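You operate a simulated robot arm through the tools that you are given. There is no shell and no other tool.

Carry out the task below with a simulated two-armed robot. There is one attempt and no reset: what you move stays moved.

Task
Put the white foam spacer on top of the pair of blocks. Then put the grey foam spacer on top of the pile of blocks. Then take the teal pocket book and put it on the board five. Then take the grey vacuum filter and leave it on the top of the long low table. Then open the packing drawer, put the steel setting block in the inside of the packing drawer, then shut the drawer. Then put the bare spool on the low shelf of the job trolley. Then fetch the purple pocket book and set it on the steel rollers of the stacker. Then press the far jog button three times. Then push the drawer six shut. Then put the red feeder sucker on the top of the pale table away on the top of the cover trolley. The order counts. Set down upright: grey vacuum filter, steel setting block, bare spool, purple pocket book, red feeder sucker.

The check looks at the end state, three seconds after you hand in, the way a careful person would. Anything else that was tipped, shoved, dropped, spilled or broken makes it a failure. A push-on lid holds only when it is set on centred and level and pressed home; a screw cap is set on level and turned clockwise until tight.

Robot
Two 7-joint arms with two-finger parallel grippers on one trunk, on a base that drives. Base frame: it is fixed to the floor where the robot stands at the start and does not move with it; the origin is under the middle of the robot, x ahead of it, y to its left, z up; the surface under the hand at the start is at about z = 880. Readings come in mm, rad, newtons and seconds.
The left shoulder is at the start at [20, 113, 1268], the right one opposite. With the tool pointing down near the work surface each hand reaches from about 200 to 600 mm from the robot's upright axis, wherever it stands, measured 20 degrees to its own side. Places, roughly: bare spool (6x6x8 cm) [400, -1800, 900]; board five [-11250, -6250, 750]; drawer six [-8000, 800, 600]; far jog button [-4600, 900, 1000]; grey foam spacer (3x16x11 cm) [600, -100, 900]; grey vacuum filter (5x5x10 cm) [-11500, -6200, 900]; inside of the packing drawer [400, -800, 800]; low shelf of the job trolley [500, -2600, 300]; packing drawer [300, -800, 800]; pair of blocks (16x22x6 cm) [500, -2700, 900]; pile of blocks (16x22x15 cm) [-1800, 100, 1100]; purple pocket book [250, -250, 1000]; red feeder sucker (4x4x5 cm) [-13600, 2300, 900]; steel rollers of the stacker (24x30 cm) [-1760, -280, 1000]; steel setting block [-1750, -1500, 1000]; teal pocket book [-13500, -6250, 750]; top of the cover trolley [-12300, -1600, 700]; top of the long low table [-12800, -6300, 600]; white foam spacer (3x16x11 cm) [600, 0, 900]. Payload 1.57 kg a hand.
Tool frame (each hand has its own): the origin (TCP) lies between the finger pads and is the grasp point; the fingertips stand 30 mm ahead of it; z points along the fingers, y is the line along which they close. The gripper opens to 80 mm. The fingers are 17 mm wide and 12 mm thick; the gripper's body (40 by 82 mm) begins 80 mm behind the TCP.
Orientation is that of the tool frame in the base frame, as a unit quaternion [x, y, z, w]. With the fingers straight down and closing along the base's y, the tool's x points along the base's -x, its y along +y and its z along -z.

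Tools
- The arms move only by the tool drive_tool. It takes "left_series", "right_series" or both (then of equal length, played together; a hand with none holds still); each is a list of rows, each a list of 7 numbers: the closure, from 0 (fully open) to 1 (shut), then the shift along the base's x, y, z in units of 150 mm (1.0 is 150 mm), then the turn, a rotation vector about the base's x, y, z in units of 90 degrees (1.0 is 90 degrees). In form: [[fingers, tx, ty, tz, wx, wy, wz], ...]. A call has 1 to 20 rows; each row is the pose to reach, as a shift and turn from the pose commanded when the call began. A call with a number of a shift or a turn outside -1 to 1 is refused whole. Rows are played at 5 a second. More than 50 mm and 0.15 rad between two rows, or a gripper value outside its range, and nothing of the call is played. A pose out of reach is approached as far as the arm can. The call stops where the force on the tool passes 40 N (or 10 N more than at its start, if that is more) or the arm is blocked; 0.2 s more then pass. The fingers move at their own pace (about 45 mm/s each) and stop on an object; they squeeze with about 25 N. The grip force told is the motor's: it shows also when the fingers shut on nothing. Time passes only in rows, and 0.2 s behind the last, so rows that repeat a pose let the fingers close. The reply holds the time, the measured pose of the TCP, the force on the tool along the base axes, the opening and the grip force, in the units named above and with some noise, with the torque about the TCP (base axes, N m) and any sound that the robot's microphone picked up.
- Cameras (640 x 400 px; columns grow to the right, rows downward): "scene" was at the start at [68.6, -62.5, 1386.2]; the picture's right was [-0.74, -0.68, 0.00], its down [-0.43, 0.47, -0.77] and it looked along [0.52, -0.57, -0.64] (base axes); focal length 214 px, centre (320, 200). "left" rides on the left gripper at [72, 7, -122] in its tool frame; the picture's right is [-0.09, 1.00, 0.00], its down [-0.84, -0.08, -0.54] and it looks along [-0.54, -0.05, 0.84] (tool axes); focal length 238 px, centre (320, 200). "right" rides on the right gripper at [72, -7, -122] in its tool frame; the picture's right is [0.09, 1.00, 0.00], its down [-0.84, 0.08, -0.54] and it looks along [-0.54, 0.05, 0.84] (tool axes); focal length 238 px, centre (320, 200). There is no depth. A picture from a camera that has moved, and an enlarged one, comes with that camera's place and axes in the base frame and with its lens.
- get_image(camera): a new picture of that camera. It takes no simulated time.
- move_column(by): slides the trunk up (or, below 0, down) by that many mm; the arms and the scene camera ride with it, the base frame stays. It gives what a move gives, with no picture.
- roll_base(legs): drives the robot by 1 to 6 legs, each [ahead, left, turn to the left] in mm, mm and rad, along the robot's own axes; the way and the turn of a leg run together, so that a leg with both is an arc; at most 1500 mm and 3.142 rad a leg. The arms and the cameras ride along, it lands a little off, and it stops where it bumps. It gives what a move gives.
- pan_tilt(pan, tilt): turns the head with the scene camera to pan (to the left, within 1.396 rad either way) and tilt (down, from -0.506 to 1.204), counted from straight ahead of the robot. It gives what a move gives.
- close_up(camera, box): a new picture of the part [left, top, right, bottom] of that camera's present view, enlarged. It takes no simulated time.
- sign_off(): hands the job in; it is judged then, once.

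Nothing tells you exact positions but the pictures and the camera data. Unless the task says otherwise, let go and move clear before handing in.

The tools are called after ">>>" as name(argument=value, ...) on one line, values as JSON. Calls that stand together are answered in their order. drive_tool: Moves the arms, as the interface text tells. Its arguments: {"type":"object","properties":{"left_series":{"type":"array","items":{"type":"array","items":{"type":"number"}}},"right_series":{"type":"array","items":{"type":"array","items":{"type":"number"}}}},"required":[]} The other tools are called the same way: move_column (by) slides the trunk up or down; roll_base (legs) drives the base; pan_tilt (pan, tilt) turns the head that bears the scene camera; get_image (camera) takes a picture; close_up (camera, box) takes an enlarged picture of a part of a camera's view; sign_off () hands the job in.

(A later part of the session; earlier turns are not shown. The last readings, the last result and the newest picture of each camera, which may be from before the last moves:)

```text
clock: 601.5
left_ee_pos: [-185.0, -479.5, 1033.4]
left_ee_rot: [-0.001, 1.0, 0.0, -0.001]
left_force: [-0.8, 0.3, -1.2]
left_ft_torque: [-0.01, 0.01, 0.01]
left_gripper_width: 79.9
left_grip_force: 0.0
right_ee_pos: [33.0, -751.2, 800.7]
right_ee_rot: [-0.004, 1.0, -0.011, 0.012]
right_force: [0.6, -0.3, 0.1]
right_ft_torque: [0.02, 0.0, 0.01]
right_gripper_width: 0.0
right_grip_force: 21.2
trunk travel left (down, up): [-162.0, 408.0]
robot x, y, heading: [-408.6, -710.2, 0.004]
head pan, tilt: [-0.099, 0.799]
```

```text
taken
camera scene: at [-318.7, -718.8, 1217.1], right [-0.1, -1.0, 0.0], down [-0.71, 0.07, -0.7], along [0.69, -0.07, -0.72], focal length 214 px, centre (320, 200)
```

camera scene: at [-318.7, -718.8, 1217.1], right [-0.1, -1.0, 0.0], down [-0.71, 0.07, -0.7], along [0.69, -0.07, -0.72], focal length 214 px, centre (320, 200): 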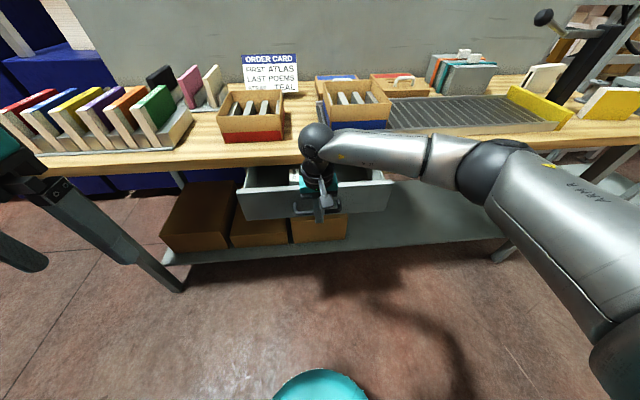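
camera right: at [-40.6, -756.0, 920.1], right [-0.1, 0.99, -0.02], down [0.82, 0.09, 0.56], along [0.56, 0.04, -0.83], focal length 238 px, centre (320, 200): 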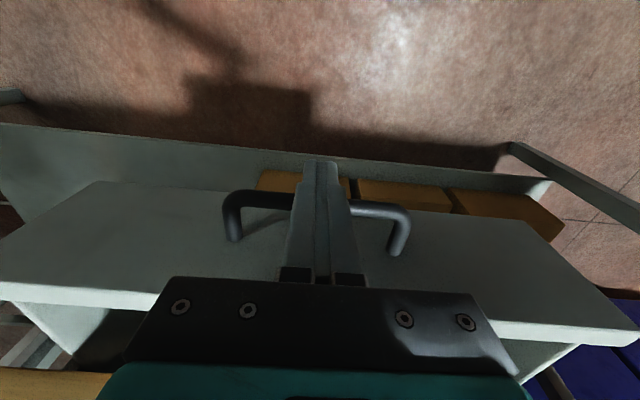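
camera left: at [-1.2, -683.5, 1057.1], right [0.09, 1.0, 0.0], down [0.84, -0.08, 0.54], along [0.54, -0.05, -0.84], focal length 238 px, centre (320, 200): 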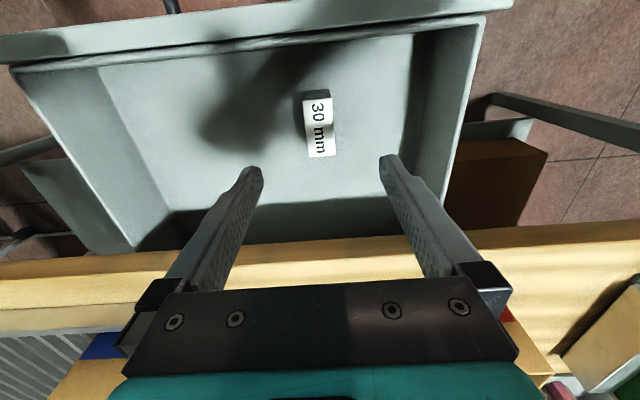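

It slides freely. I roll the base 60 mm forward (pushing along), then finish with the arm.

>>> roll_base(legs=[[60, 0, 0]])

>>> drive_tool(right_series=[[1, 0.1, 0, 0, 0, 0, 0], [1, 0.2, 0, 0, 0, 0, 0], [1, 0.27, 0, 0, 0, 0, 0], [1, 0.32, 0, 0, 0, 0, 0], [1, 0.36, 0, 0, 0, 0, 0], [1, 0.4, 0, 0, 0, 0, 0], [1, 0.4, 0, 0, 0, 0, 0]])

>>> get_image(camera="right")

>>> close_up(camera="scene", box=[200, 100, 420, 260])

```text
clock: 602.5
left_ee_pos: [-123.9, -480.1, 1032.8]
left_ee_rot: [-0.001, 1.0, 0.001, -0.002]
left_force: [0.4, -0.6, -0.5]
left_ft_torque: [-0.01, 0.03, -0.01]
left_gripper_width: 80.1
left_grip_force: 0.0
right_ee_pos: [91.5, -751.4, 800.2]
right_ee_rot: [-0.003, 1.0, -0.01, 0.013]
right_force: [-0.1, 0.0, -0.6]
right_ft_torque: [0.0, 0.04, 0.02]
right_gripper_width: 0.1
right_grip_force: 21.5
trunk travel left (down, up): [-162.0, 408.0]
robot x, y, heading: [-352.1, -711.5, 0.001]
head pan, tilt: [-0.099, 0.799]
```

```text
clock: 604.1
left_ee_pos: [-126.4, -480.4, 1034.4]
left_ee_rot: [-0.001, 1.0, 0.001, 0.002]
left_force: [0.2, 0.0, 0.2]
left_ft_torque: [-0.02, -0.02, 0.0]
left_gripper_width: 80.1
left_grip_force: 0.1
right_ee_pos: [146.7, -750.6, 800.1]
right_ee_rot: [-0.005, 1.0, -0.012, 0.006]
right_force: [-35.1, -3.6, 5.4]
right_ft_torque: [0.22, 0.3, 0.0]
right_gripper_width: 0.0
right_grip_force: 21.4
trunk travel left (down, up): [-162.0, 408.0]
robot x, y, heading: [-349.1, -709.5, 0.0]
head pan, tilt: [-0.099, 0.799]
```

```text
taken
camera right: at [73.8, -755.9, 921.1], right [-0.1, 0.99, -0.02], down [0.83, 0.1, 0.55], along [0.55, 0.04, -0.83], focal length 238 px, centre (320, 200)
```

right: 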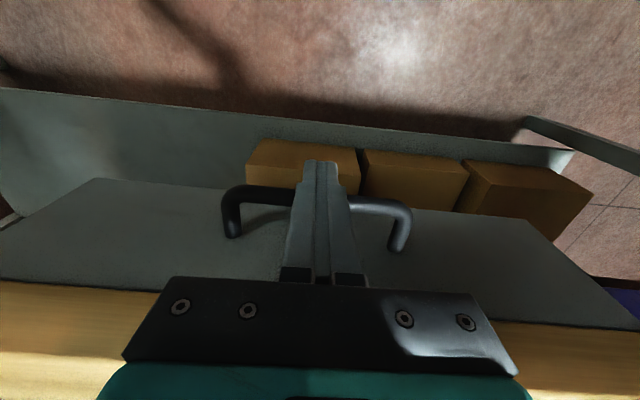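

```text
2.50 times, centred on (310, 180) of scene
camera zoom: at [-262.7, -719.2, 1217.4], right [-0.1, -1.0, 0.0], down [-0.71, 0.07, -0.7], along [0.7, -0.07, -0.71], focal length 536 px, centre (345, 250)
```

zoom: 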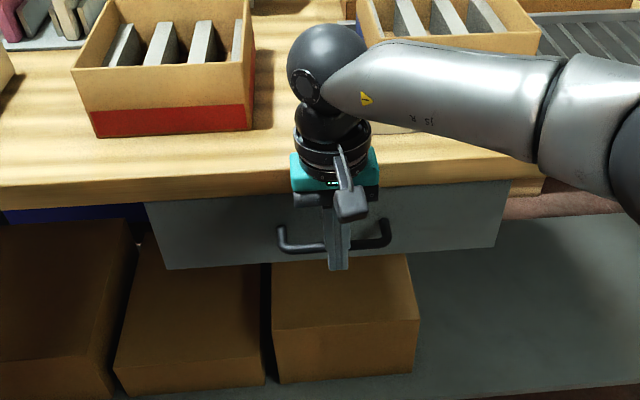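

The drawer is shut (35 N against its stop). I back the hand off and up, then go for the bare spool near [400, -1800].

>>> drive_tool(right_series=[[1, -0.3, 0, 0, 0, 0, 0], [1, -0.55, 0, 0.1, 0, 0, 0], [0, -0.75, 0, 0.3, 0, 0, 0], [0, -0.95, 0, 0.5, 0, 0, 0], [0, -1.0, 0, 0.8, 0, 0, 0], [0, -1.0, 0, 1.0, 0, 0, 0]])

>>> close_up(camera="scene", box=[200, 100, 420, 260])

>>> move_column(by=160)

>>> roll_base(legs=[[-200, 0, 0], [0, -1000, 0]])

>>> pan_tilt(pan=0.0, tilt=0.6)

>>> get_image(camera="scene")

```text
clock: 605.5
left_ee_pos: [-122.7, -480.0, 1033.8]
left_ee_rot: [-0.001, 1.0, 0.0, 0.0]
left_force: [0.0, 0.2, -0.7]
left_ft_torque: [-0.02, -0.03, -0.01]
left_gripper_width: 80.0
left_grip_force: 0.3
right_ee_pos: [2.2, -751.2, 949.6]
right_ee_rot: [-0.002, 1.0, -0.01, 0.014]
right_force: [-0.6, 1.0, -0.6]
right_ft_torque: [0.01, 0.0, 0.02]
right_gripper_width: 79.9
right_grip_force: 0.0
trunk travel left (down, up): [-162.0, 408.0]
robot x, y, heading: [-349.6, -710.2, -0.001]
head pan, tilt: [-0.099, 0.799]
```

```text
2.50 times, centred on (310, 180) of scene
camera zoom: at [-258.8, -718.8, 1217.1], right [-0.1, -1.0, 0.0], down [-0.71, 0.07, -0.7], along [0.69, -0.07, -0.72], focal length 536 px, centre (345, 250)
```

zoom: 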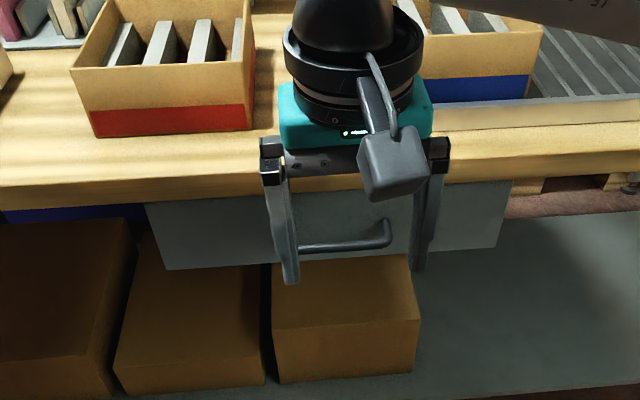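

```text
clock: 607.3
left_ee_pos: [-123.1, -479.6, 1193.1]
left_ee_rot: [0.0, 1.0, 0.001, 0.0]
left_force: [0.9, -0.4, -0.1]
left_ft_torque: [-0.03, 0.0, 0.01]
left_gripper_width: 80.0
left_grip_force: 0.2
right_ee_pos: [3.2, -750.5, 1108.9]
right_ee_rot: [-0.002, 1.0, -0.011, 0.013]
right_force: [0.2, 0.4, 0.6]
right_ft_torque: [-0.03, 0.03, 0.01]
right_gripper_width: 79.9
right_grip_force: 0.1
trunk travel left (down, up): [-322.0, 248.0]
robot x, y, heading: [-350.3, -712.4, 0.0]
head pan, tilt: [-0.099, 0.799]
```

```text
clock: 613.7
left_ee_pos: [-317.9, -1483.3, 1193.0]
left_ee_rot: [-0.001, 1.0, 0.0, 0.0]
left_force: [0.0, 0.3, 0.0]
left_ft_torque: [0.05, -0.01, 0.0]
left_gripper_width: 79.8
left_grip_force: 0.1
right_ee_pos: [-191.4, -1752.8, 1109.2]
right_ee_rot: [-0.004, 1.0, -0.01, 0.013]
right_force: [0.0, 0.3, -0.6]
right_ft_torque: [-0.01, 0.01, 0.01]
right_gripper_width: 80.0
right_grip_force: 0.1
trunk travel left (down, up): [-322.0, 248.0]
robot x, y, heading: [-547.0, -1715.7, 0.003]
head pan, tilt: [-0.099, 0.799]
```

```text
clock: 614.4
left_ee_pos: [-318.3, -1483.4, 1193.9]
left_ee_rot: [-0.002, 1.0, 0.001, 0.0]
left_force: [0.4, -0.1, -0.2]
left_ft_torque: [0.01, 0.01, 0.01]
left_gripper_width: 80.2
left_grip_force: 0.0
right_ee_pos: [-190.3, -1754.4, 1109.7]
right_ee_rot: [-0.003, 1.0, -0.011, 0.013]
right_force: [0.4, -0.3, 0.3]
right_ft_torque: [0.01, 0.07, 0.0]
right_gripper_width: 80.0
right_grip_force: 0.0
trunk travel left (down, up): [-322.0, 248.0]
robot x, y, heading: [-541.7, -1716.5, 0.001]
head pan, tilt: [0.0, 0.6]
```

```text
taken
camera scene: at [-444.8, -1713.5, 1393.9], right [0.0, -1.0, 0.0], down [-0.57, 0.0, -0.82], along [0.82, 0.0, -0.57], focal length 214 px, centre (320, 200)
```

scene: 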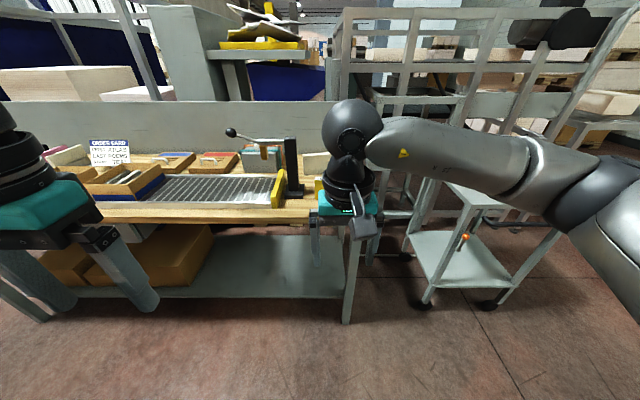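

My arm hides the bench's right end. I slide right and look again.

>>> roll_base(legs=[[0, -230, 0]])

>>> pan_tilt(pan=0.15, tilt=0.5)

>>> get_image(camera="scene")

>>> close_up(camera="scene", box=[200, 100, 420, 260])

```text
clock: 616.1
left_ee_pos: [-316.8, -1711.4, 1194.1]
left_ee_rot: [-0.001, 1.0, 0.0, 0.0]
left_force: [0.2, -0.2, 0.2]
left_ft_torque: [-0.03, 0.02, -0.02]
left_gripper_width: 80.0
left_grip_force: 0.2
right_ee_pos: [-190.0, -1982.2, 1108.7]
right_ee_rot: [-0.002, 1.0, -0.01, 0.013]
right_force: [-0.1, -0.1, 0.1]
right_ft_torque: [0.02, 0.03, 0.0]
right_gripper_width: 80.0
right_grip_force: 0.0
trunk travel left (down, up): [-322.0, 248.0]
robot x, y, heading: [-542.7, -1939.5, 0.001]
head pan, tilt: [0.0, 0.6]
```

```text
clock: 616.9
left_ee_pos: [-316.7, -1710.0, 1193.5]
left_ee_rot: [-0.001, 1.0, 0.001, 0.0]
left_force: [-1.0, 0.2, -0.8]
left_ft_torque: [-0.03, -0.03, 0.0]
left_gripper_width: 80.2
left_grip_force: 0.0
right_ee_pos: [-190.4, -1981.8, 1109.3]
right_ee_rot: [-0.002, 1.0, -0.01, 0.013]
right_force: [-0.2, -0.6, -0.9]
right_ft_torque: [0.03, 0.01, -0.01]
right_gripper_width: 80.0
right_grip_force: 0.0
trunk travel left (down, up): [-322.0, 248.0]
robot x, y, heading: [-545.2, -1939.6, 0.005]
head pan, tilt: [0.15, 0.499]
```

```text
taken
camera scene: at [-442.6, -1927.5, 1403.0], right [0.15, -0.99, 0.0], down [-0.47, -0.07, -0.88], along [0.87, 0.13, -0.48], focal length 214 px, centre (320, 200)
```

scene: 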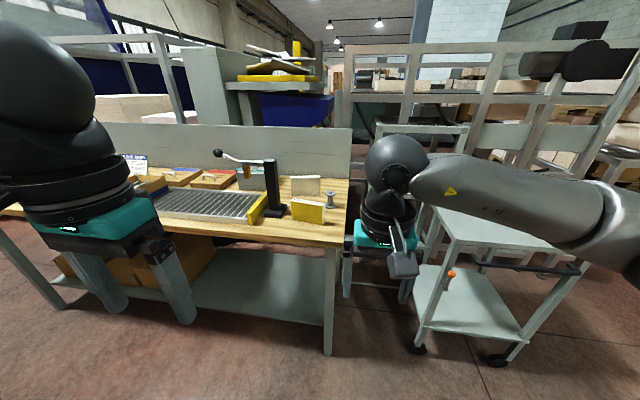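

```text
2.50 times, centred on (310, 180) of scene
camera zoom: at [-442.6, -1927.5, 1403.0], right [0.15, -0.99, 0.0], down [-0.47, -0.07, -0.88], along [0.87, 0.13, -0.48], focal length 536 px, centre (345, 250)
```

zoom: 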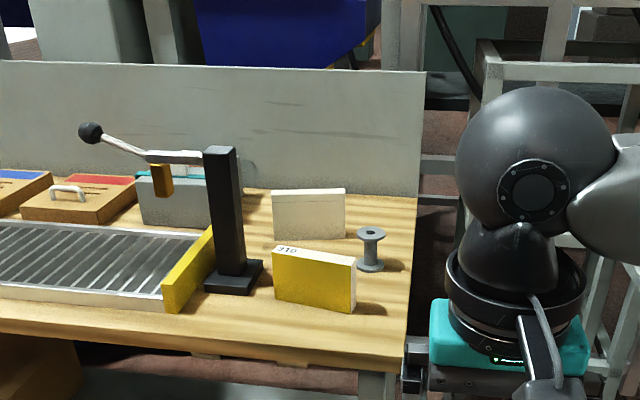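

The bare spool stands at about [440, -1843] behind a yellow box. I will take it with the right hand pitched 45° forward, coming from the right-front with the base turned 0.5 rad, which also suits the low shelf later. First I pitch the hand.

>>> drive_tool(right_series=[[0, 0.15, 0, 0, 0, -0.08, 0], [0, 0.3, 0, 0, 0, -0.17, 0], [0, 0.45, 0, 0, 0, -0.25, 0], [0, 0.6, 0, 0, 0, -0.34, 0], [0, 0.8, 0, 0, 0, -0.42, 0], [0, 1.0, 0, 0, 0, -0.5, 0], [0, 1.0, 0, 0, 0, -0.5, 0]])

>>> roll_base(legs=[[0, -105, 0], [250, 0, 0], [0, 0, 0.5]])

>>> pan_tilt(pan=0.0, tilt=0.6)

>>> get_image(camera="scene")

>>> get_image(camera="right")

```text
clock: 618.5
left_ee_pos: [-318.1, -1709.4, 1192.6]
left_ee_rot: [-0.001, 1.0, 0.001, 0.0]
left_force: [-0.4, 0.1, -0.5]
left_ft_torque: [0.01, -0.04, 0.01]
left_gripper_width: 80.0
left_grip_force: 0.0
right_ee_pos: [-40.6, -1981.3, 1109.2]
right_ee_rot: [0.001, 0.918, -0.01, 0.396]
right_force: [0.6, 0.3, 0.8]
right_ft_torque: [0.01, -0.02, -0.05]
right_gripper_width: 80.0
right_grip_force: 0.1
trunk travel left (down, up): [-322.0, 248.0]
robot x, y, heading: [-543.0, -1945.1, 0.001]
head pan, tilt: [0.15, 0.499]
```

```text
clock: 622.5
left_ee_pos: [-202.8, -1734.5, 1194.0]
left_ee_rot: [-0.245, 0.969, 0.0, -0.001]
left_force: [0.0, 0.0, -1.2]
left_ft_torque: [0.02, -0.02, -0.01]
left_gripper_width: 80.0
left_grip_force: 0.1
right_ee_pos: [170.2, -1841.9, 1109.2]
right_ee_rot: [-0.224, 0.891, 0.087, 0.386]
right_force: [-0.8, -0.1, 0.5]
right_ft_torque: [0.01, 0.0, 0.01]
right_gripper_width: 79.9
right_grip_force: 0.0
trunk travel left (down, up): [-322.0, 248.0]
robot x, y, heading: [-294.3, -2046.3, 0.499]
head pan, tilt: [0.15, 0.499]
```

```text
clock: 623.2
left_ee_pos: [-202.0, -1733.6, 1192.7]
left_ee_rot: [-0.246, 0.969, 0.001, -0.001]
left_force: [-0.5, 0.5, 0.3]
left_ft_torque: [0.0, 0.01, 0.0]
left_gripper_width: 79.9
left_grip_force: 0.1
right_ee_pos: [170.4, -1841.7, 1109.5]
right_ee_rot: [-0.223, 0.891, 0.085, 0.386]
right_force: [0.3, 0.4, 0.4]
right_ft_torque: [0.02, 0.0, 0.01]
right_gripper_width: 79.7
right_grip_force: 0.0
trunk travel left (down, up): [-322.0, 248.0]
robot x, y, heading: [-292.0, -2045.3, 0.496]
head pan, tilt: [0.0, 0.6]
```

```text
taken
camera scene: at [-204.0, -1998.3, 1394.0], right [0.48, -0.88, 0.0], down [-0.5, -0.27, -0.83], along [0.73, 0.39, -0.56], focal length 214 px, centre (320, 200)
```

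scene: 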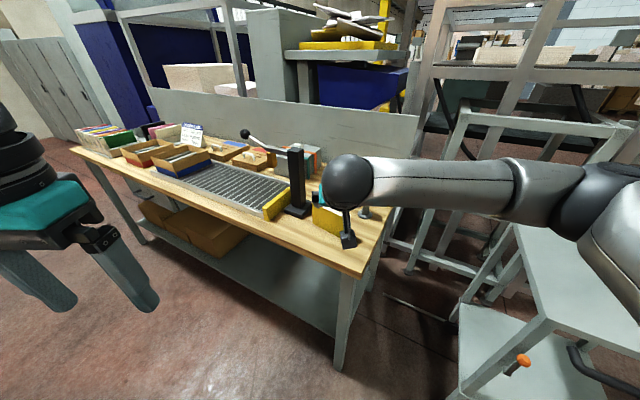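

```text
taken
camera right: at [52.2, -1911.6, 1140.4], right [-0.52, 0.85, -0.09], down [0.12, 0.17, 0.98], along [0.85, 0.5, -0.19], focal length 238 px, centre (320, 200)
```

right: 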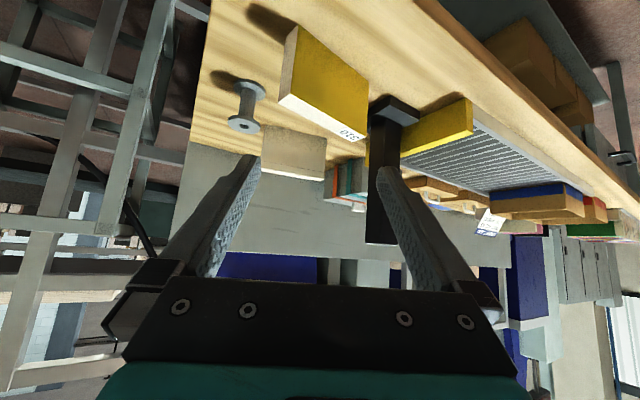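

The spool is at [440, -1842], top z ≈ 958. I roll nearer, keeping clear of the bench corner.

>>> roll_base(legs=[[135, -70, 0]])

>>> get_image(camera="right")

>>> get_image(camera="scene")

```text
clock: 624.5
left_ee_pos: [-50.4, -1731.0, 1194.5]
left_ee_rot: [-0.245, 0.969, 0.001, -0.002]
left_force: [1.1, -0.1, 0.5]
left_ft_torque: [-0.02, 0.03, 0.0]
left_gripper_width: 79.9
left_grip_force: 0.0
right_ee_pos: [321.5, -1839.2, 1108.6]
right_ee_rot: [-0.223, 0.892, 0.086, 0.385]
right_force: [-0.1, 0.0, -0.1]
right_ft_torque: [0.0, -0.02, -0.04]
right_gripper_width: 79.9
right_grip_force: 0.1
trunk travel left (down, up): [-322.0, 248.0]
robot x, y, heading: [-136.8, -2044.5, 0.497]
head pan, tilt: [0.0, 0.6]
```

```text
taken
camera right: at [204.3, -1909.1, 1140.1], right [-0.52, 0.85, -0.08], down [0.12, 0.17, 0.98], along [0.85, 0.5, -0.19], focal length 238 px, centre (320, 200)
```

right: 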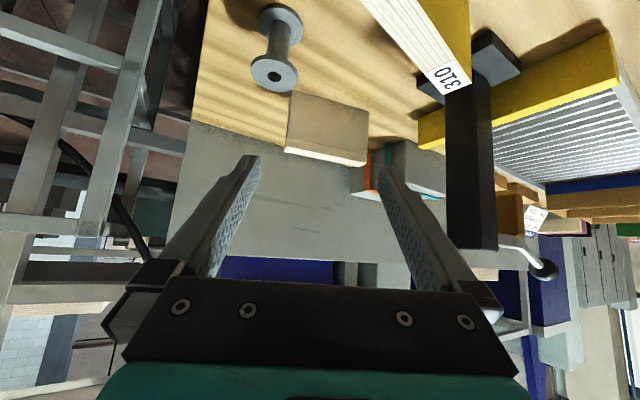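

```text
taken
camera scene: at [-51.6, -1995.7, 1393.9], right [0.48, -0.88, 0.0], down [-0.5, -0.27, -0.82], along [0.72, 0.39, -0.57], focal length 214 px, centre (320, 200)
```

scene: 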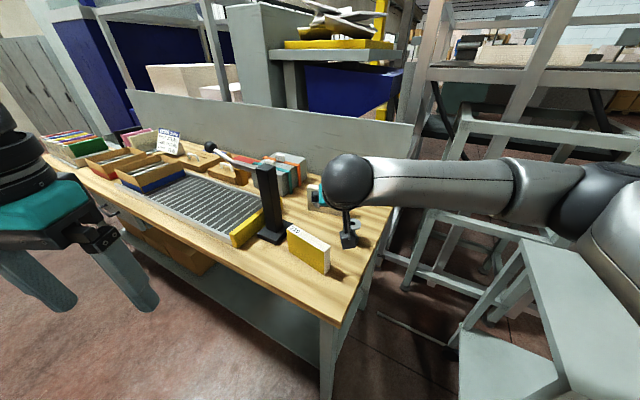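

I go to the pre-grasp point 80 mm short along the approach line.

>>> drive_tool(right_series=[[0, 0.15, -0.07, -0.22, 0, 0, 0], [0, 0.3, -0.14, -0.44, 0, 0, 0], [0, 0.44, -0.21, -0.66, 0, 0, 0], [0, 0.44, -0.21, -0.66, 0, 0, 0]])

>>> get_image(camera="right")

>>> close_up(camera="scene", box=[240, 120, 440, 280])

```text
clock: 625.5
left_ee_pos: [-51.0, -1731.2, 1193.0]
left_ee_rot: [-0.246, 0.969, 0.0, -0.001]
left_force: [-0.3, 0.2, -0.5]
left_ft_torque: [-0.03, -0.01, -0.02]
left_gripper_width: 79.9
left_grip_force: 0.0
right_ee_pos: [388.5, -1870.4, 1009.8]
right_ee_rot: [-0.224, 0.891, 0.086, 0.385]
right_force: [1.0, 0.3, -0.4]
right_ft_torque: [-0.01, 0.01, 0.01]
right_gripper_width: 80.0
right_grip_force: 0.0
trunk travel left (down, up): [-322.0, 248.0]
robot x, y, heading: [-142.7, -2040.0, 0.499]
head pan, tilt: [0.0, 0.6]
```

```text
taken
camera right: at [269.7, -1940.8, 1041.2], right [-0.52, 0.85, -0.09], down [0.12, 0.17, 0.98], along [0.85, 0.5, -0.19], focal length 238 px, centre (320, 200)
```

right: 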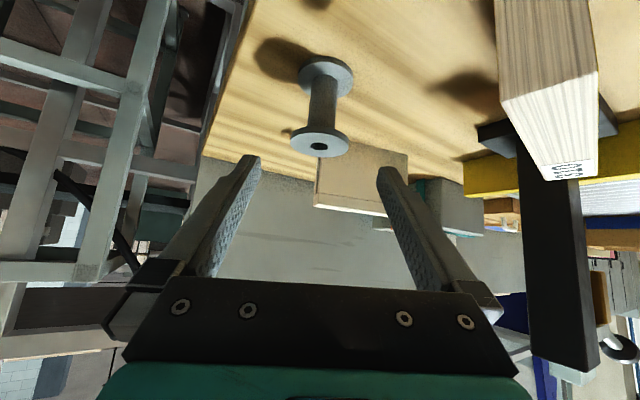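

```text
2.50 times, centred on (340, 200) of scene
camera zoom: at [-52.9, -1995.6, 1394.0], right [0.48, -0.88, 0.0], down [-0.5, -0.27, -0.83], along [0.73, 0.39, -0.56], focal length 536 px, centre (270, 200)
```

zoom: 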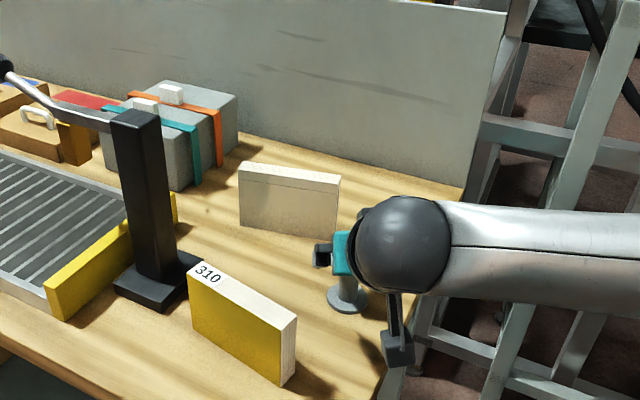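

The spool is on the line, centred between the fingers at [445, -1842], top z ≈ 950. I advance and close on its upper flange.

>>> drive_tool(right_series=[[0, 0.13, 0.065, -0.15, 0, 0, 0], [0, 0.26, 0.13, -0.3, 0, 0, 0], [0, 0.375, 0.19, -0.445, 0, 0, 0], [0, 0.375, 0.19, -0.445, 0, 0, 0]])

>>> get_image(camera="right")

>>> close_up(camera="scene", box=[280, 160, 420, 270])

```text
clock: 626.5
left_ee_pos: [-50.3, -1731.9, 1193.5]
left_ee_rot: [-0.245, 0.969, 0.001, 0.0]
left_force: [-0.7, -0.3, 0.2]
left_ft_torque: [0.01, 0.01, -0.01]
left_gripper_width: 80.0
left_grip_force: 0.1
right_ee_pos: [445.0, -1843.1, 941.8]
right_ee_rot: [-0.224, 0.891, 0.087, 0.385]
right_force: [-0.6, 0.4, 0.7]
right_ft_torque: [0.03, 0.0, -0.01]
right_gripper_width: 80.0
right_grip_force: 0.1
trunk travel left (down, up): [-322.0, 248.0]
robot x, y, heading: [-142.7, -2044.8, 0.495]
head pan, tilt: [0.0, 0.6]
```

```text
taken
camera right: at [326.5, -1912.2, 973.6], right [-0.52, 0.85, -0.09], down [0.12, 0.17, 0.98], along [0.85, 0.5, -0.19], focal length 238 px, centre (320, 200)
```

right: 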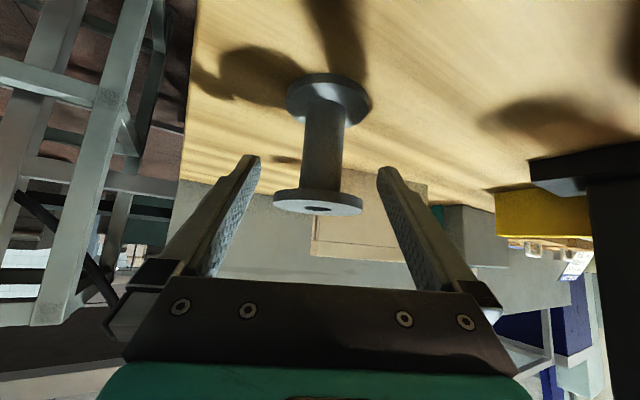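

```text
3.64 times, centred on (350, 215) of scene
camera zoom: at [-52.7, -1995.9, 1394.0], right [0.48, -0.88, 0.0], down [-0.5, -0.27, -0.83], along [0.73, 0.39, -0.56], focal length 780 px, centre (211, 146)
```

zoom: 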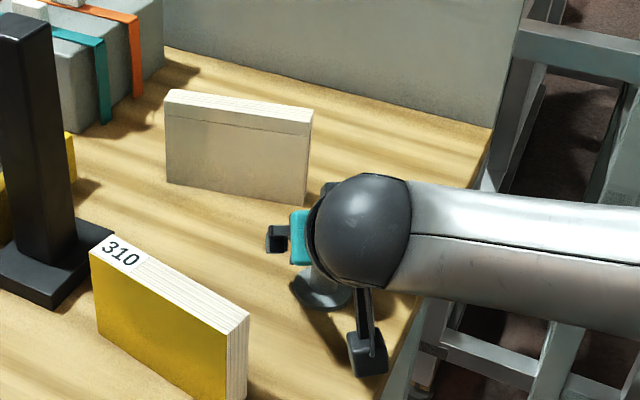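

The upper flange is right at the grasp point. I close.

>>> drive_tool(right_series=[[1, 0, 0, 0, 0, 0, 0], [1, 0, 0, 0, 0, 0, 0], [1, 0, 0, 0, 0, 0, 0], [1, 0, 0, 0, 0, 0, 0]])

>>> get_image(camera="right")

```text
clock: 627.5
left_ee_pos: [-51.0, -1732.3, 1192.8]
left_ee_rot: [-0.246, 0.969, 0.001, 0.0]
left_force: [-0.6, -0.1, 0.0]
left_ft_torque: [0.01, 0.03, 0.02]
left_gripper_width: 79.6
left_grip_force: 0.1
right_ee_pos: [444.0, -1842.5, 942.0]
right_ee_rot: [-0.225, 0.891, 0.087, 0.385]
right_force: [-0.3, -0.3, 0.0]
right_ft_torque: [0.0, 0.01, -0.01]
right_gripper_width: 52.1
right_grip_force: 25.1
trunk travel left (down, up): [-322.0, 248.0]
robot x, y, heading: [-137.3, -2044.1, 0.5]
head pan, tilt: [0.0, 0.6]
```

```text
taken
camera right: at [326.5, -1912.1, 974.0], right [-0.52, 0.85, -0.09], down [0.12, 0.17, 0.98], along [0.85, 0.5, -0.19], focal length 238 px, centre (320, 200)
```

right: 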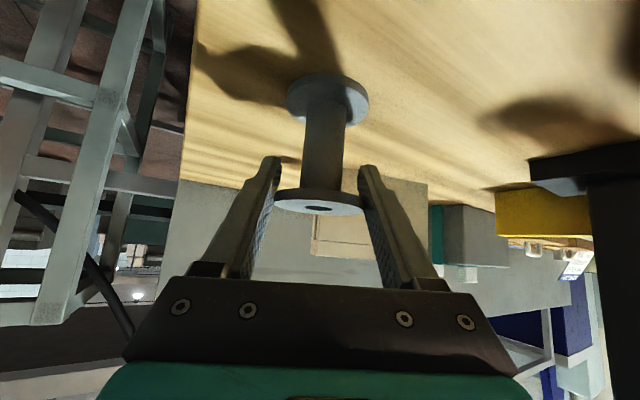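

The flange is gripped (52 mm). I lift straight up and check it stays upright.

>>> drive_tool(right_series=[[1, 0, 0, 0.1, 0, 0, 0], [1, 0, 0, 0.3, 0, 0, 0], [1, 0, 0, 0.6, 0, 0, 0], [1, 0, 0, 0.9, 0, 0, 0], [1, 0, 0, 1.0, 0, 0, 0]])

>>> get_image(camera="right")

>>> close_up(camera="scene", box=[240, 80, 440, 240])

```text
clock: 628.8
left_ee_pos: [-50.8, -1732.6, 1194.2]
left_ee_rot: [-0.246, 0.969, 0.002, 0.0]
left_force: [-0.6, -0.5, 0.7]
left_ft_torque: [0.01, -0.06, 0.04]
left_gripper_width: 80.1
left_grip_force: 0.0
right_ee_pos: [442.8, -1843.0, 1092.8]
right_ee_rot: [-0.224, 0.891, 0.086, 0.385]
right_force: [-0.1, 0.4, 0.6]
right_ft_torque: [0.02, 0.02, 0.02]
right_gripper_width: 52.2
right_grip_force: 25.6
trunk travel left (down, up): [-322.0, 248.0]
robot x, y, heading: [-142.8, -2046.5, 0.499]
head pan, tilt: [0.0, 0.6]
```

```text
taken
camera right: at [325.1, -1912.3, 1124.6], right [-0.52, 0.85, -0.09], down [0.12, 0.17, 0.98], along [0.85, 0.5, -0.19], focal length 238 px, centre (320, 200)
```

right: 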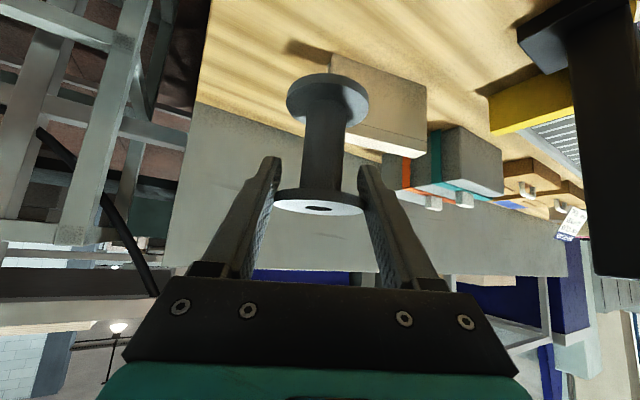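

```text
2.50 times, centred on (340, 160) of scene
camera zoom: at [-52.6, -1995.7, 1393.9], right [0.48, -0.88, 0.0], down [-0.5, -0.27, -0.83], along [0.73, 0.39, -0.56], focal length 536 px, centre (270, 300)
```

zoom: 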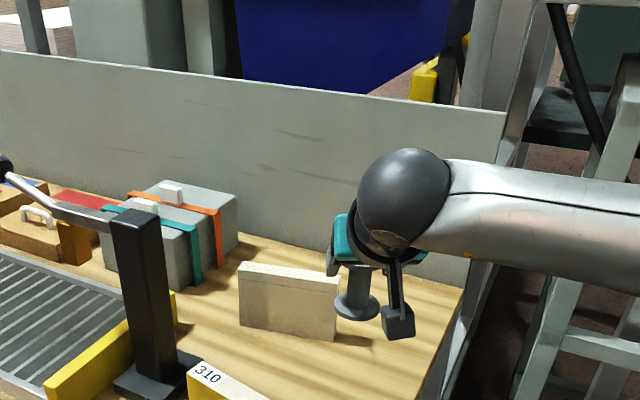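

Held well and upright. I back away, turn to face +y and drive to the trolley's open right side.

>>> roll_base(legs=[[-350, 0, 0], [0, 0, 1.07], [-1390, 0, 0]])

>>> pan_tilt(pan=-0.7, tilt=0.5)

>>> get_image(camera="scene")

>>> pan_tilt(pan=-1.35, tilt=0.5)

>>> get_image(camera="scene")

```text
clock: 640.2
left_ee_pos: [-678.7, -3373.0, 1193.5]
left_ee_rot: [-0.707, 0.708, 0.001, -0.001]
left_force: [0.2, -0.2, -0.3]
left_ft_torque: [0.03, 0.03, 0.01]
left_gripper_width: 80.3
left_grip_force: 0.1
right_ee_pos: [-347.1, -2992.4, 1091.0]
right_ee_rot: [-0.648, 0.652, 0.271, 0.287]
right_force: [0.4, -0.5, -0.3]
right_ft_torque: [0.04, 0.0, 0.05]
right_gripper_width: 51.9
right_grip_force: 24.8
trunk travel left (down, up): [-322.0, 248.0]
robot x, y, heading: [-447.9, -3599.0, 1.568]
head pan, tilt: [0.0, 0.6]
```

```text
clock: 641.3
left_ee_pos: [-677.9, -3372.8, 1193.0]
left_ee_rot: [-0.707, 0.708, 0.0, -0.001]
left_force: [0.2, 0.5, -1.0]
left_ft_torque: [0.0, -0.03, 0.01]
left_gripper_width: 80.0
left_grip_force: 0.1
right_ee_pos: [-345.4, -2991.8, 1092.7]
right_ee_rot: [-0.647, 0.652, 0.271, 0.288]
right_force: [0.4, 0.0, -0.3]
right_ft_torque: [0.0, -0.02, 0.01]
right_gripper_width: 51.8
right_grip_force: 25.2
trunk travel left (down, up): [-322.0, 248.0]
robot x, y, heading: [-451.0, -3599.9, 1.57]
head pan, tilt: [-0.7, 0.499]
```

```text
taken
camera scene: at [-389.0, -3520.1, 1403.0], right [0.76, -0.64, 0.0], down [-0.31, -0.37, -0.88], along [0.57, 0.67, -0.48], focal length 214 px, centre (320, 200)
```

scene: 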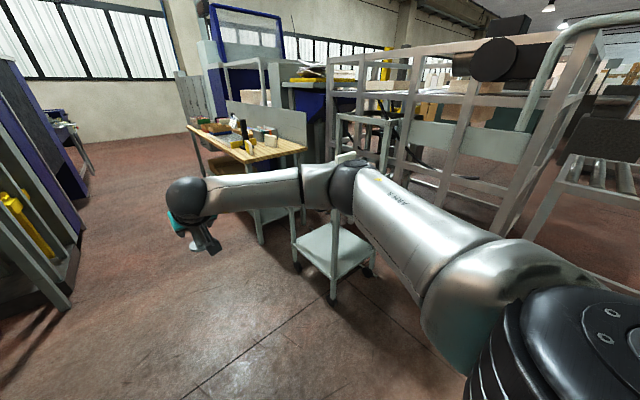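

```text
clock: 642.4
left_ee_pos: [-679.1, -3373.0, 1193.2]
left_ee_rot: [-0.707, 0.707, 0.001, -0.001]
left_force: [0.6, 0.4, 0.2]
left_ft_torque: [0.0, 0.02, 0.0]
left_gripper_width: 80.1
left_grip_force: 0.2
right_ee_pos: [-345.1, -2992.5, 1092.7]
right_ee_rot: [-0.647, 0.652, 0.271, 0.287]
right_force: [0.8, 0.4, -0.9]
right_ft_torque: [-0.03, 0.0, 0.03]
right_gripper_width: 51.6
right_grip_force: 25.3
trunk travel left (down, up): [-322.0, 248.0]
robot x, y, heading: [-448.6, -3600.5, 1.572]
head pan, tilt: [-1.349, 0.499]
```

```text
taken
camera scene: at [-358.9, -3569.7, 1403.0], right [0.22, -0.98, 0.0], down [-0.47, -0.1, -0.88], along [0.86, 0.19, -0.48], focal length 214 px, centre (320, 200)
```

scene: 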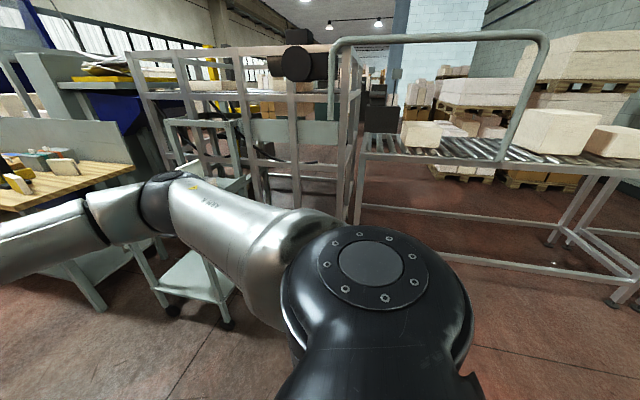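

The floor right of the trolley is free. I slide right to x ≈ 370, keeping the hand outside the trolley.

>>> roll_base(legs=[[0, -820, 0]])

>>> pan_tilt(pan=0.0, tilt=0.8)

>>> get_image(camera="scene")

>>> get_image(camera="left")

```text
clock: 646.7
left_ee_pos: [135.3, -3372.1, 1193.5]
left_ee_rot: [0.709, -0.706, 0.0, 0.0]
left_force: [-0.1, -0.3, 0.1]
left_ft_torque: [0.01, 0.03, 0.0]
left_gripper_width: 79.8
left_grip_force: 0.2
right_ee_pos: [464.8, -2989.4, 1092.0]
right_ee_rot: [0.65, -0.65, -0.272, -0.286]
right_force: [0.3, -0.3, -0.1]
right_ft_torque: [-0.02, 0.0, 0.0]
right_gripper_width: 51.7
right_grip_force: 24.7
trunk travel left (down, up): [-322.0, 248.0]
robot x, y, heading: [366.9, -3600.6, 1.575]
head pan, tilt: [-1.349, 0.499]
```

```text
clock: 648.2
left_ee_pos: [134.2, -3373.0, 1192.6]
left_ee_rot: [0.709, -0.705, -0.001, 0.001]
left_force: [-0.6, 0.7, -0.8]
left_ft_torque: [0.01, -0.02, -0.01]
left_gripper_width: 79.8
left_grip_force: 0.1
right_ee_pos: [465.5, -2989.9, 1092.0]
right_ee_rot: [0.65, -0.649, -0.272, -0.286]
right_force: [-0.2, -0.3, -0.5]
right_ft_torque: [0.04, 0.04, 0.01]
right_gripper_width: 51.8
right_grip_force: 25.0
trunk travel left (down, up): [-322.0, 248.0]
robot x, y, heading: [364.2, -3596.9, 1.577]
head pan, tilt: [0.0, 0.799]
```

```text
taken
camera scene: at [367.2, -3507.1, 1377.1], right [1.0, 0.01, 0.0], down [0.0, -0.72, -0.7], along [0.0, 0.7, -0.72], focal length 214 px, centre (320, 200)
```

scene: 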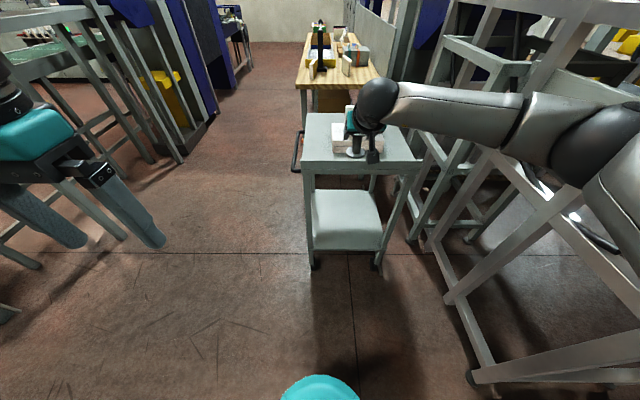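

```text
taken
camera left: at [128.6, -3443.9, 1315.1], right [-1.0, 0.09, 0.0], down [0.07, 0.84, 0.54], along [0.05, 0.54, -0.84], focal length 238 px, centre (320, 200)
```

left: 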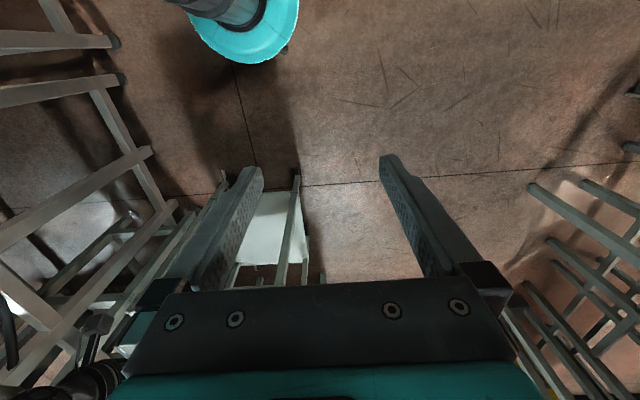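

The low shelf (z ≈ 305) is open on this side between x 327 and 720. I lower the trunk fully, then lower the arm outside the trolley.

>>> move_column(by=-320)

>>> drive_tool(right_series=[[1, 0, -0.1, -0.25, 0, 0, 0], [1, 0, -0.2, -0.5, 0, 0, 0], [1, 0, -0.3, -0.75, 0, 0, 0], [1, 0, -0.4, -1.0, 0, 0, 0], [1, 0, -0.4, -1.0, 0, 0, 0]])

>>> drive_tool(right_series=[[1, 0, -0.02, -0.25, 0, 0, 0], [1, 0, -0.04, -0.5, 0, 0, 0], [1, 0, -0.06, -0.75, 0, 0, 0], [1, 0, -0.08, -1.0, 0, 0, 0], [1, 0, -0.08, -1.0, 0, 0, 0]])

>>> get_image(camera="right")

>>> get_image(camera="scene")

```text
clock: 651.4
left_ee_pos: [135.1, -3372.5, 873.1]
left_ee_rot: [0.709, -0.706, 0.0, 0.002]
left_force: [-0.6, -0.8, -0.4]
left_ft_torque: [0.0, 0.02, 0.02]
left_gripper_width: 80.0
left_grip_force: 0.1
right_ee_pos: [464.1, -2989.9, 772.4]
right_ee_rot: [-0.649, 0.65, 0.272, 0.287]
right_force: [-0.5, -0.4, -0.8]
right_ft_torque: [0.02, 0.03, 0.01]
right_gripper_width: 51.6
right_grip_force: 24.7
trunk travel left (down, up): [-2.0, 568.0]
robot x, y, heading: [365.5, -3598.3, 1.578]
head pan, tilt: [0.0, 0.799]
```

```text
clock: 652.6
left_ee_pos: [134.5, -3372.1, 873.0]
left_ee_rot: [0.709, -0.705, 0.0, 0.0]
left_force: [0.1, -0.2, 0.3]
left_ft_torque: [0.01, 0.0, 0.03]
left_gripper_width: 79.9
left_grip_force: 0.1
right_ee_pos: [465.0, -3049.7, 621.5]
right_ee_rot: [0.65, -0.649, -0.273, -0.286]
right_force: [0.3, -1.1, 0.1]
right_ft_torque: [0.0, -0.03, 0.02]
right_gripper_width: 51.6
right_grip_force: 25.3
trunk travel left (down, up): [-2.0, 568.0]
robot x, y, heading: [364.0, -3598.2, 1.581]
head pan, tilt: [0.0, 0.799]
```

```text
clock: 653.8
left_ee_pos: [135.0, -3372.0, 873.6]
left_ee_rot: [0.709, -0.705, 0.0, 0.001]
left_force: [0.3, -0.4, 0.3]
left_ft_torque: [0.0, 0.0, 0.0]
left_gripper_width: 79.8
left_grip_force: 0.1
right_ee_pos: [463.8, -3062.7, 473.5]
right_ee_rot: [0.651, -0.65, -0.268, -0.285]
right_force: [-0.8, -0.5, 0.3]
right_ft_torque: [0.0, 0.0, -0.01]
right_gripper_width: 51.6
right_grip_force: 25.1
trunk travel left (down, up): [-2.0, 568.0]
robot x, y, heading: [366.6, -3599.8, 1.572]
head pan, tilt: [0.0, 0.799]
```

```text
taken
camera right: at [470.0, -3200.1, 505.8], right [-0.99, -0.05, -0.09], down [-0.1, 0.19, 0.98], along [-0.04, 0.98, -0.2], focal length 238 px, centre (320, 200)
```

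right: 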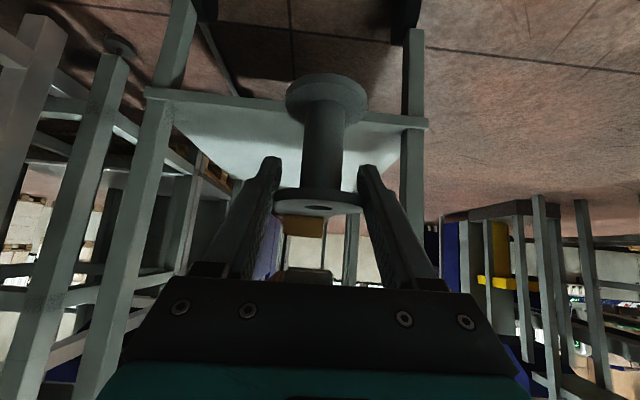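

```text
taken
camera scene: at [367.1, -3507.1, 1057.1], right [1.0, 0.01, 0.0], down [0.0, -0.72, -0.7], along [0.0, 0.7, -0.72], focal length 214 px, centre (320, 200)
```

scene: 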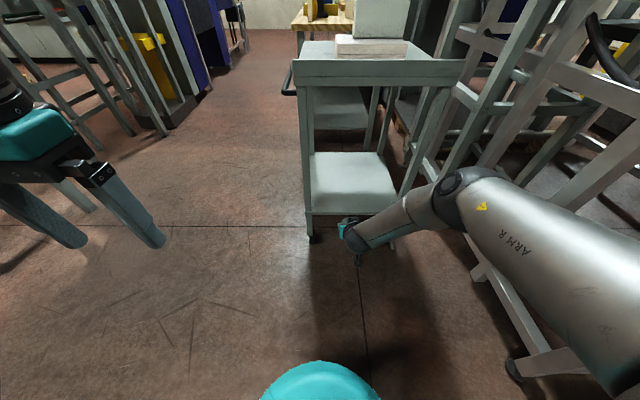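

The spool hangs upright at z ≈ 411 (bottom). I lower a bit more and check elbow clearance before driving in.

>>> drive_tool(right_series=[[1, 0, 0, -0.2, 0, 0, 0], [1, 0, 0, -0.4, 0, 0, 0], [1, 0, 0, -0.45, 0, 0, 0], [1, 0, 0, -0.45, 0, 0, 0]])

>>> pan_tilt(pan=-0.5, tilt=0.7)

>>> get_image(camera="scene")

>>> get_image(camera="right")

```text
clock: 654.8
left_ee_pos: [133.7, -3373.0, 873.3]
left_ee_rot: [0.709, -0.705, 0.0, 0.001]
left_force: [-0.4, 0.3, 0.7]
left_ft_torque: [-0.02, -0.01, -0.01]
left_gripper_width: 80.0
left_grip_force: 0.0
right_ee_pos: [458.6, -3056.7, 405.9]
right_ee_rot: [-0.65, 0.651, 0.266, 0.286]
right_force: [0.3, 0.1, 0.0]
right_ft_torque: [0.01, -0.01, 0.01]
right_gripper_width: 51.4
right_grip_force: 25.3
right hand out of reach, approached as far as the arm can: row 1, 2, 3, 4
trunk travel left (down, up): [-2.0, 568.0]
robot x, y, heading: [366.5, -3597.7, 1.581]
head pan, tilt: [0.0, 0.799]
```

```text
clock: 655.7
left_ee_pos: [134.8, -3372.5, 873.7]
left_ee_rot: [0.709, -0.705, -0.001, 0.001]
left_force: [0.2, -0.8, 0.6]
left_ft_torque: [0.0, 0.01, 0.01]
left_gripper_width: 80.1
left_grip_force: 0.0
right_ee_pos: [459.3, -3057.0, 406.3]
right_ee_rot: [0.651, -0.651, -0.267, -0.285]
right_force: [0.1, 0.0, -0.1]
right_ft_torque: [-0.01, 0.03, -0.01]
right_gripper_width: 51.7
right_grip_force: 25.5
trunk travel left (down, up): [-2.0, 568.0]
robot x, y, heading: [367.9, -3599.7, 1.577]
head pan, tilt: [-0.499, 0.7]
```

```text
taken
camera scene: at [407.7, -3512.9, 1065.3], right [0.88, -0.47, 0.0], down [-0.3, -0.57, -0.76], along [0.36, 0.67, -0.64], focal length 214 px, centre (320, 200)
```

scene: 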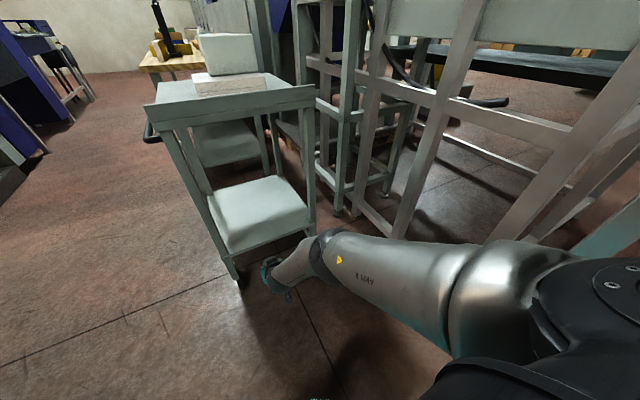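

```text
taken
camera right: at [465.6, -3194.8, 438.7], right [-0.99, -0.05, -0.09], down [-0.1, 0.19, 0.98], along [-0.03, 0.98, -0.2], focal length 238 px, centre (320, 200)
```

right: 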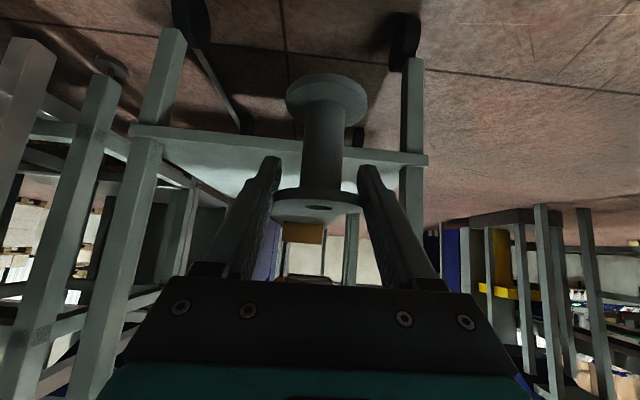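

The shelf's edge is at z ≈ 291, so I need the TCP near 370 to enter. I draw the hand in 60 mm and lower 36 mm.

>>> drive_tool(right_series=[[1, 0, -0.2, -0.05, 0, 0, 0], [1, 0, -0.4, -0.12, 0, 0, 0], [1, 0, -0.4, -0.24, 0, 0, 0], [1, 0, -0.4, -0.24, 0, 0, 0]])

>>> get_image(camera="right")

>>> get_image(camera="scene")

```text
clock: 656.7
left_ee_pos: [135.1, -3372.8, 873.0]
left_ee_rot: [0.709, -0.705, 0.0, 0.0]
left_force: [0.1, -0.4, -0.3]
left_ft_torque: [-0.01, 0.02, 0.01]
left_gripper_width: 79.9
left_grip_force: 0.0
right_ee_pos: [444.5, -3095.1, 362.4]
right_ee_rot: [0.651, -0.649, -0.271, -0.285]
right_force: [0.2, -0.4, 0.4]
right_ft_torque: [-0.03, 0.03, 0.0]
right_gripper_width: 51.7
right_grip_force: 24.3
right hand out of reach, approached as far as the arm can: row 1, 2, 3, 4
trunk travel left (down, up): [-2.0, 568.0]
robot x, y, heading: [367.5, -3595.9, 1.58]
head pan, tilt: [-0.499, 0.7]
```

```text
taken
camera right: at [450.9, -3233.9, 393.8], right [-0.99, -0.06, -0.08], down [-0.09, 0.19, 0.98], along [-0.04, 0.98, -0.19], focal length 238 px, centre (320, 200)
```

right: 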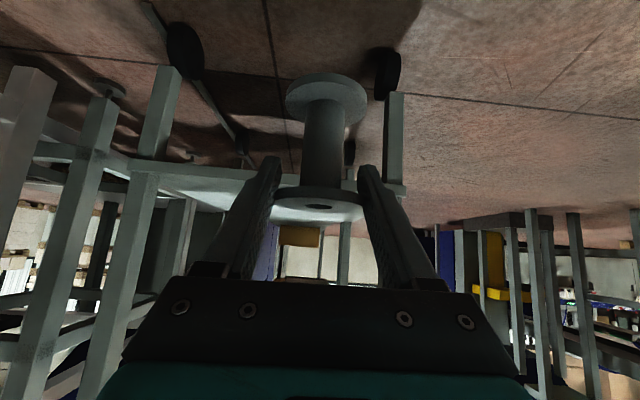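

```text
taken
camera scene: at [407.6, -3513.1, 1065.4], right [0.88, -0.47, 0.0], down [-0.3, -0.57, -0.77], along [0.36, 0.67, -0.64], focal length 214 px, centre (320, 200)
```

scene: 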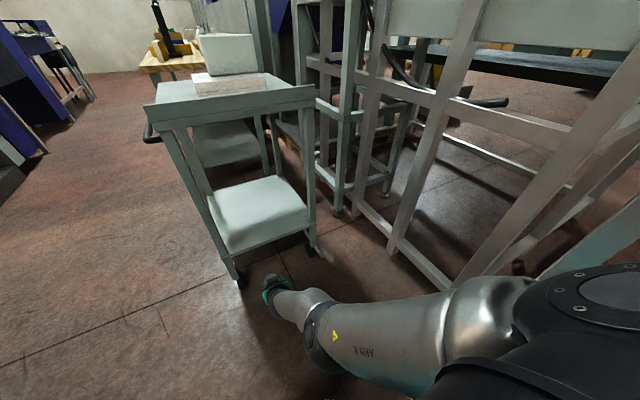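

The spool's underside is about 12 mm above shelf level. I raise 10 mm for margin and drive in 315 mm.

>>> drive_tool(right_series=[[1, 0, 0, 0.07, 0, 0, 0], [1, 0, 0, 0.07, 0, 0, 0]])

>>> roll_base(legs=[[200, 0, 0]])

>>> get_image(camera="right")

>>> get_image(camera="scene")

```text
clock: 657.3
left_ee_pos: [134.7, -3373.2, 873.0]
left_ee_rot: [0.71, -0.705, -0.001, 0.0]
left_force: [-0.4, -0.3, -0.6]
left_ft_torque: [0.01, 0.03, -0.01]
left_gripper_width: 79.8
left_grip_force: 0.0
right_ee_pos: [443.2, -3090.5, 366.3]
right_ee_rot: [0.651, -0.649, -0.272, -0.285]
right_force: [0.1, 0.2, 0.2]
right_ft_torque: [-0.01, 0.02, -0.03]
right_gripper_width: 51.8
right_grip_force: 24.6
right hand out of reach, approached as far as the arm can: row 1, 2
trunk travel left (down, up): [-2.0, 568.0]
robot x, y, heading: [365.8, -3599.6, 1.578]
head pan, tilt: [-0.499, 0.7]
```

```text
clock: 658.9
left_ee_pos: [132.5, -3172.2, 873.2]
left_ee_rot: [0.71, -0.704, 0.0, 0.001]
left_force: [0.3, 0.1, 0.2]
left_ft_torque: [0.03, 0.02, 0.0]
left_gripper_width: 79.8
left_grip_force: 0.0
right_ee_pos: [440.8, -2889.2, 366.5]
right_ee_rot: [0.651, -0.648, -0.273, -0.286]
right_force: [1.0, -0.4, -0.3]
right_ft_torque: [0.01, 0.02, 0.0]
right_gripper_width: 51.4
right_grip_force: 25.3
trunk travel left (down, up): [-2.0, 568.0]
robot x, y, heading: [365.9, -3393.1, 1.582]
head pan, tilt: [-0.499, 0.7]
```

```text
taken
camera right: at [448.0, -3027.8, 397.9], right [-0.99, -0.06, -0.09], down [-0.09, 0.18, 0.98], along [-0.04, 0.98, -0.19], focal length 238 px, centre (320, 200)
```

right: 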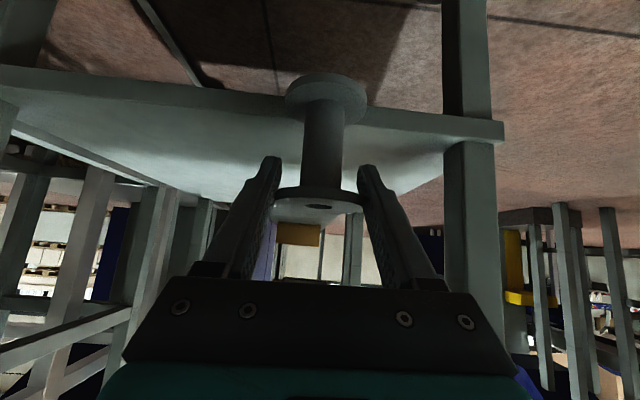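

```text
taken
camera scene: at [406.1, -3312.6, 1065.3], right [0.88, -0.47, 0.0], down [-0.3, -0.57, -0.77], along [0.36, 0.67, -0.64], focal length 214 px, centre (320, 200)
```

scene: 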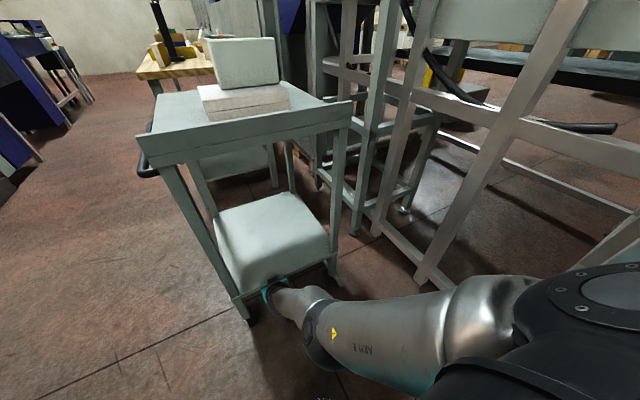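

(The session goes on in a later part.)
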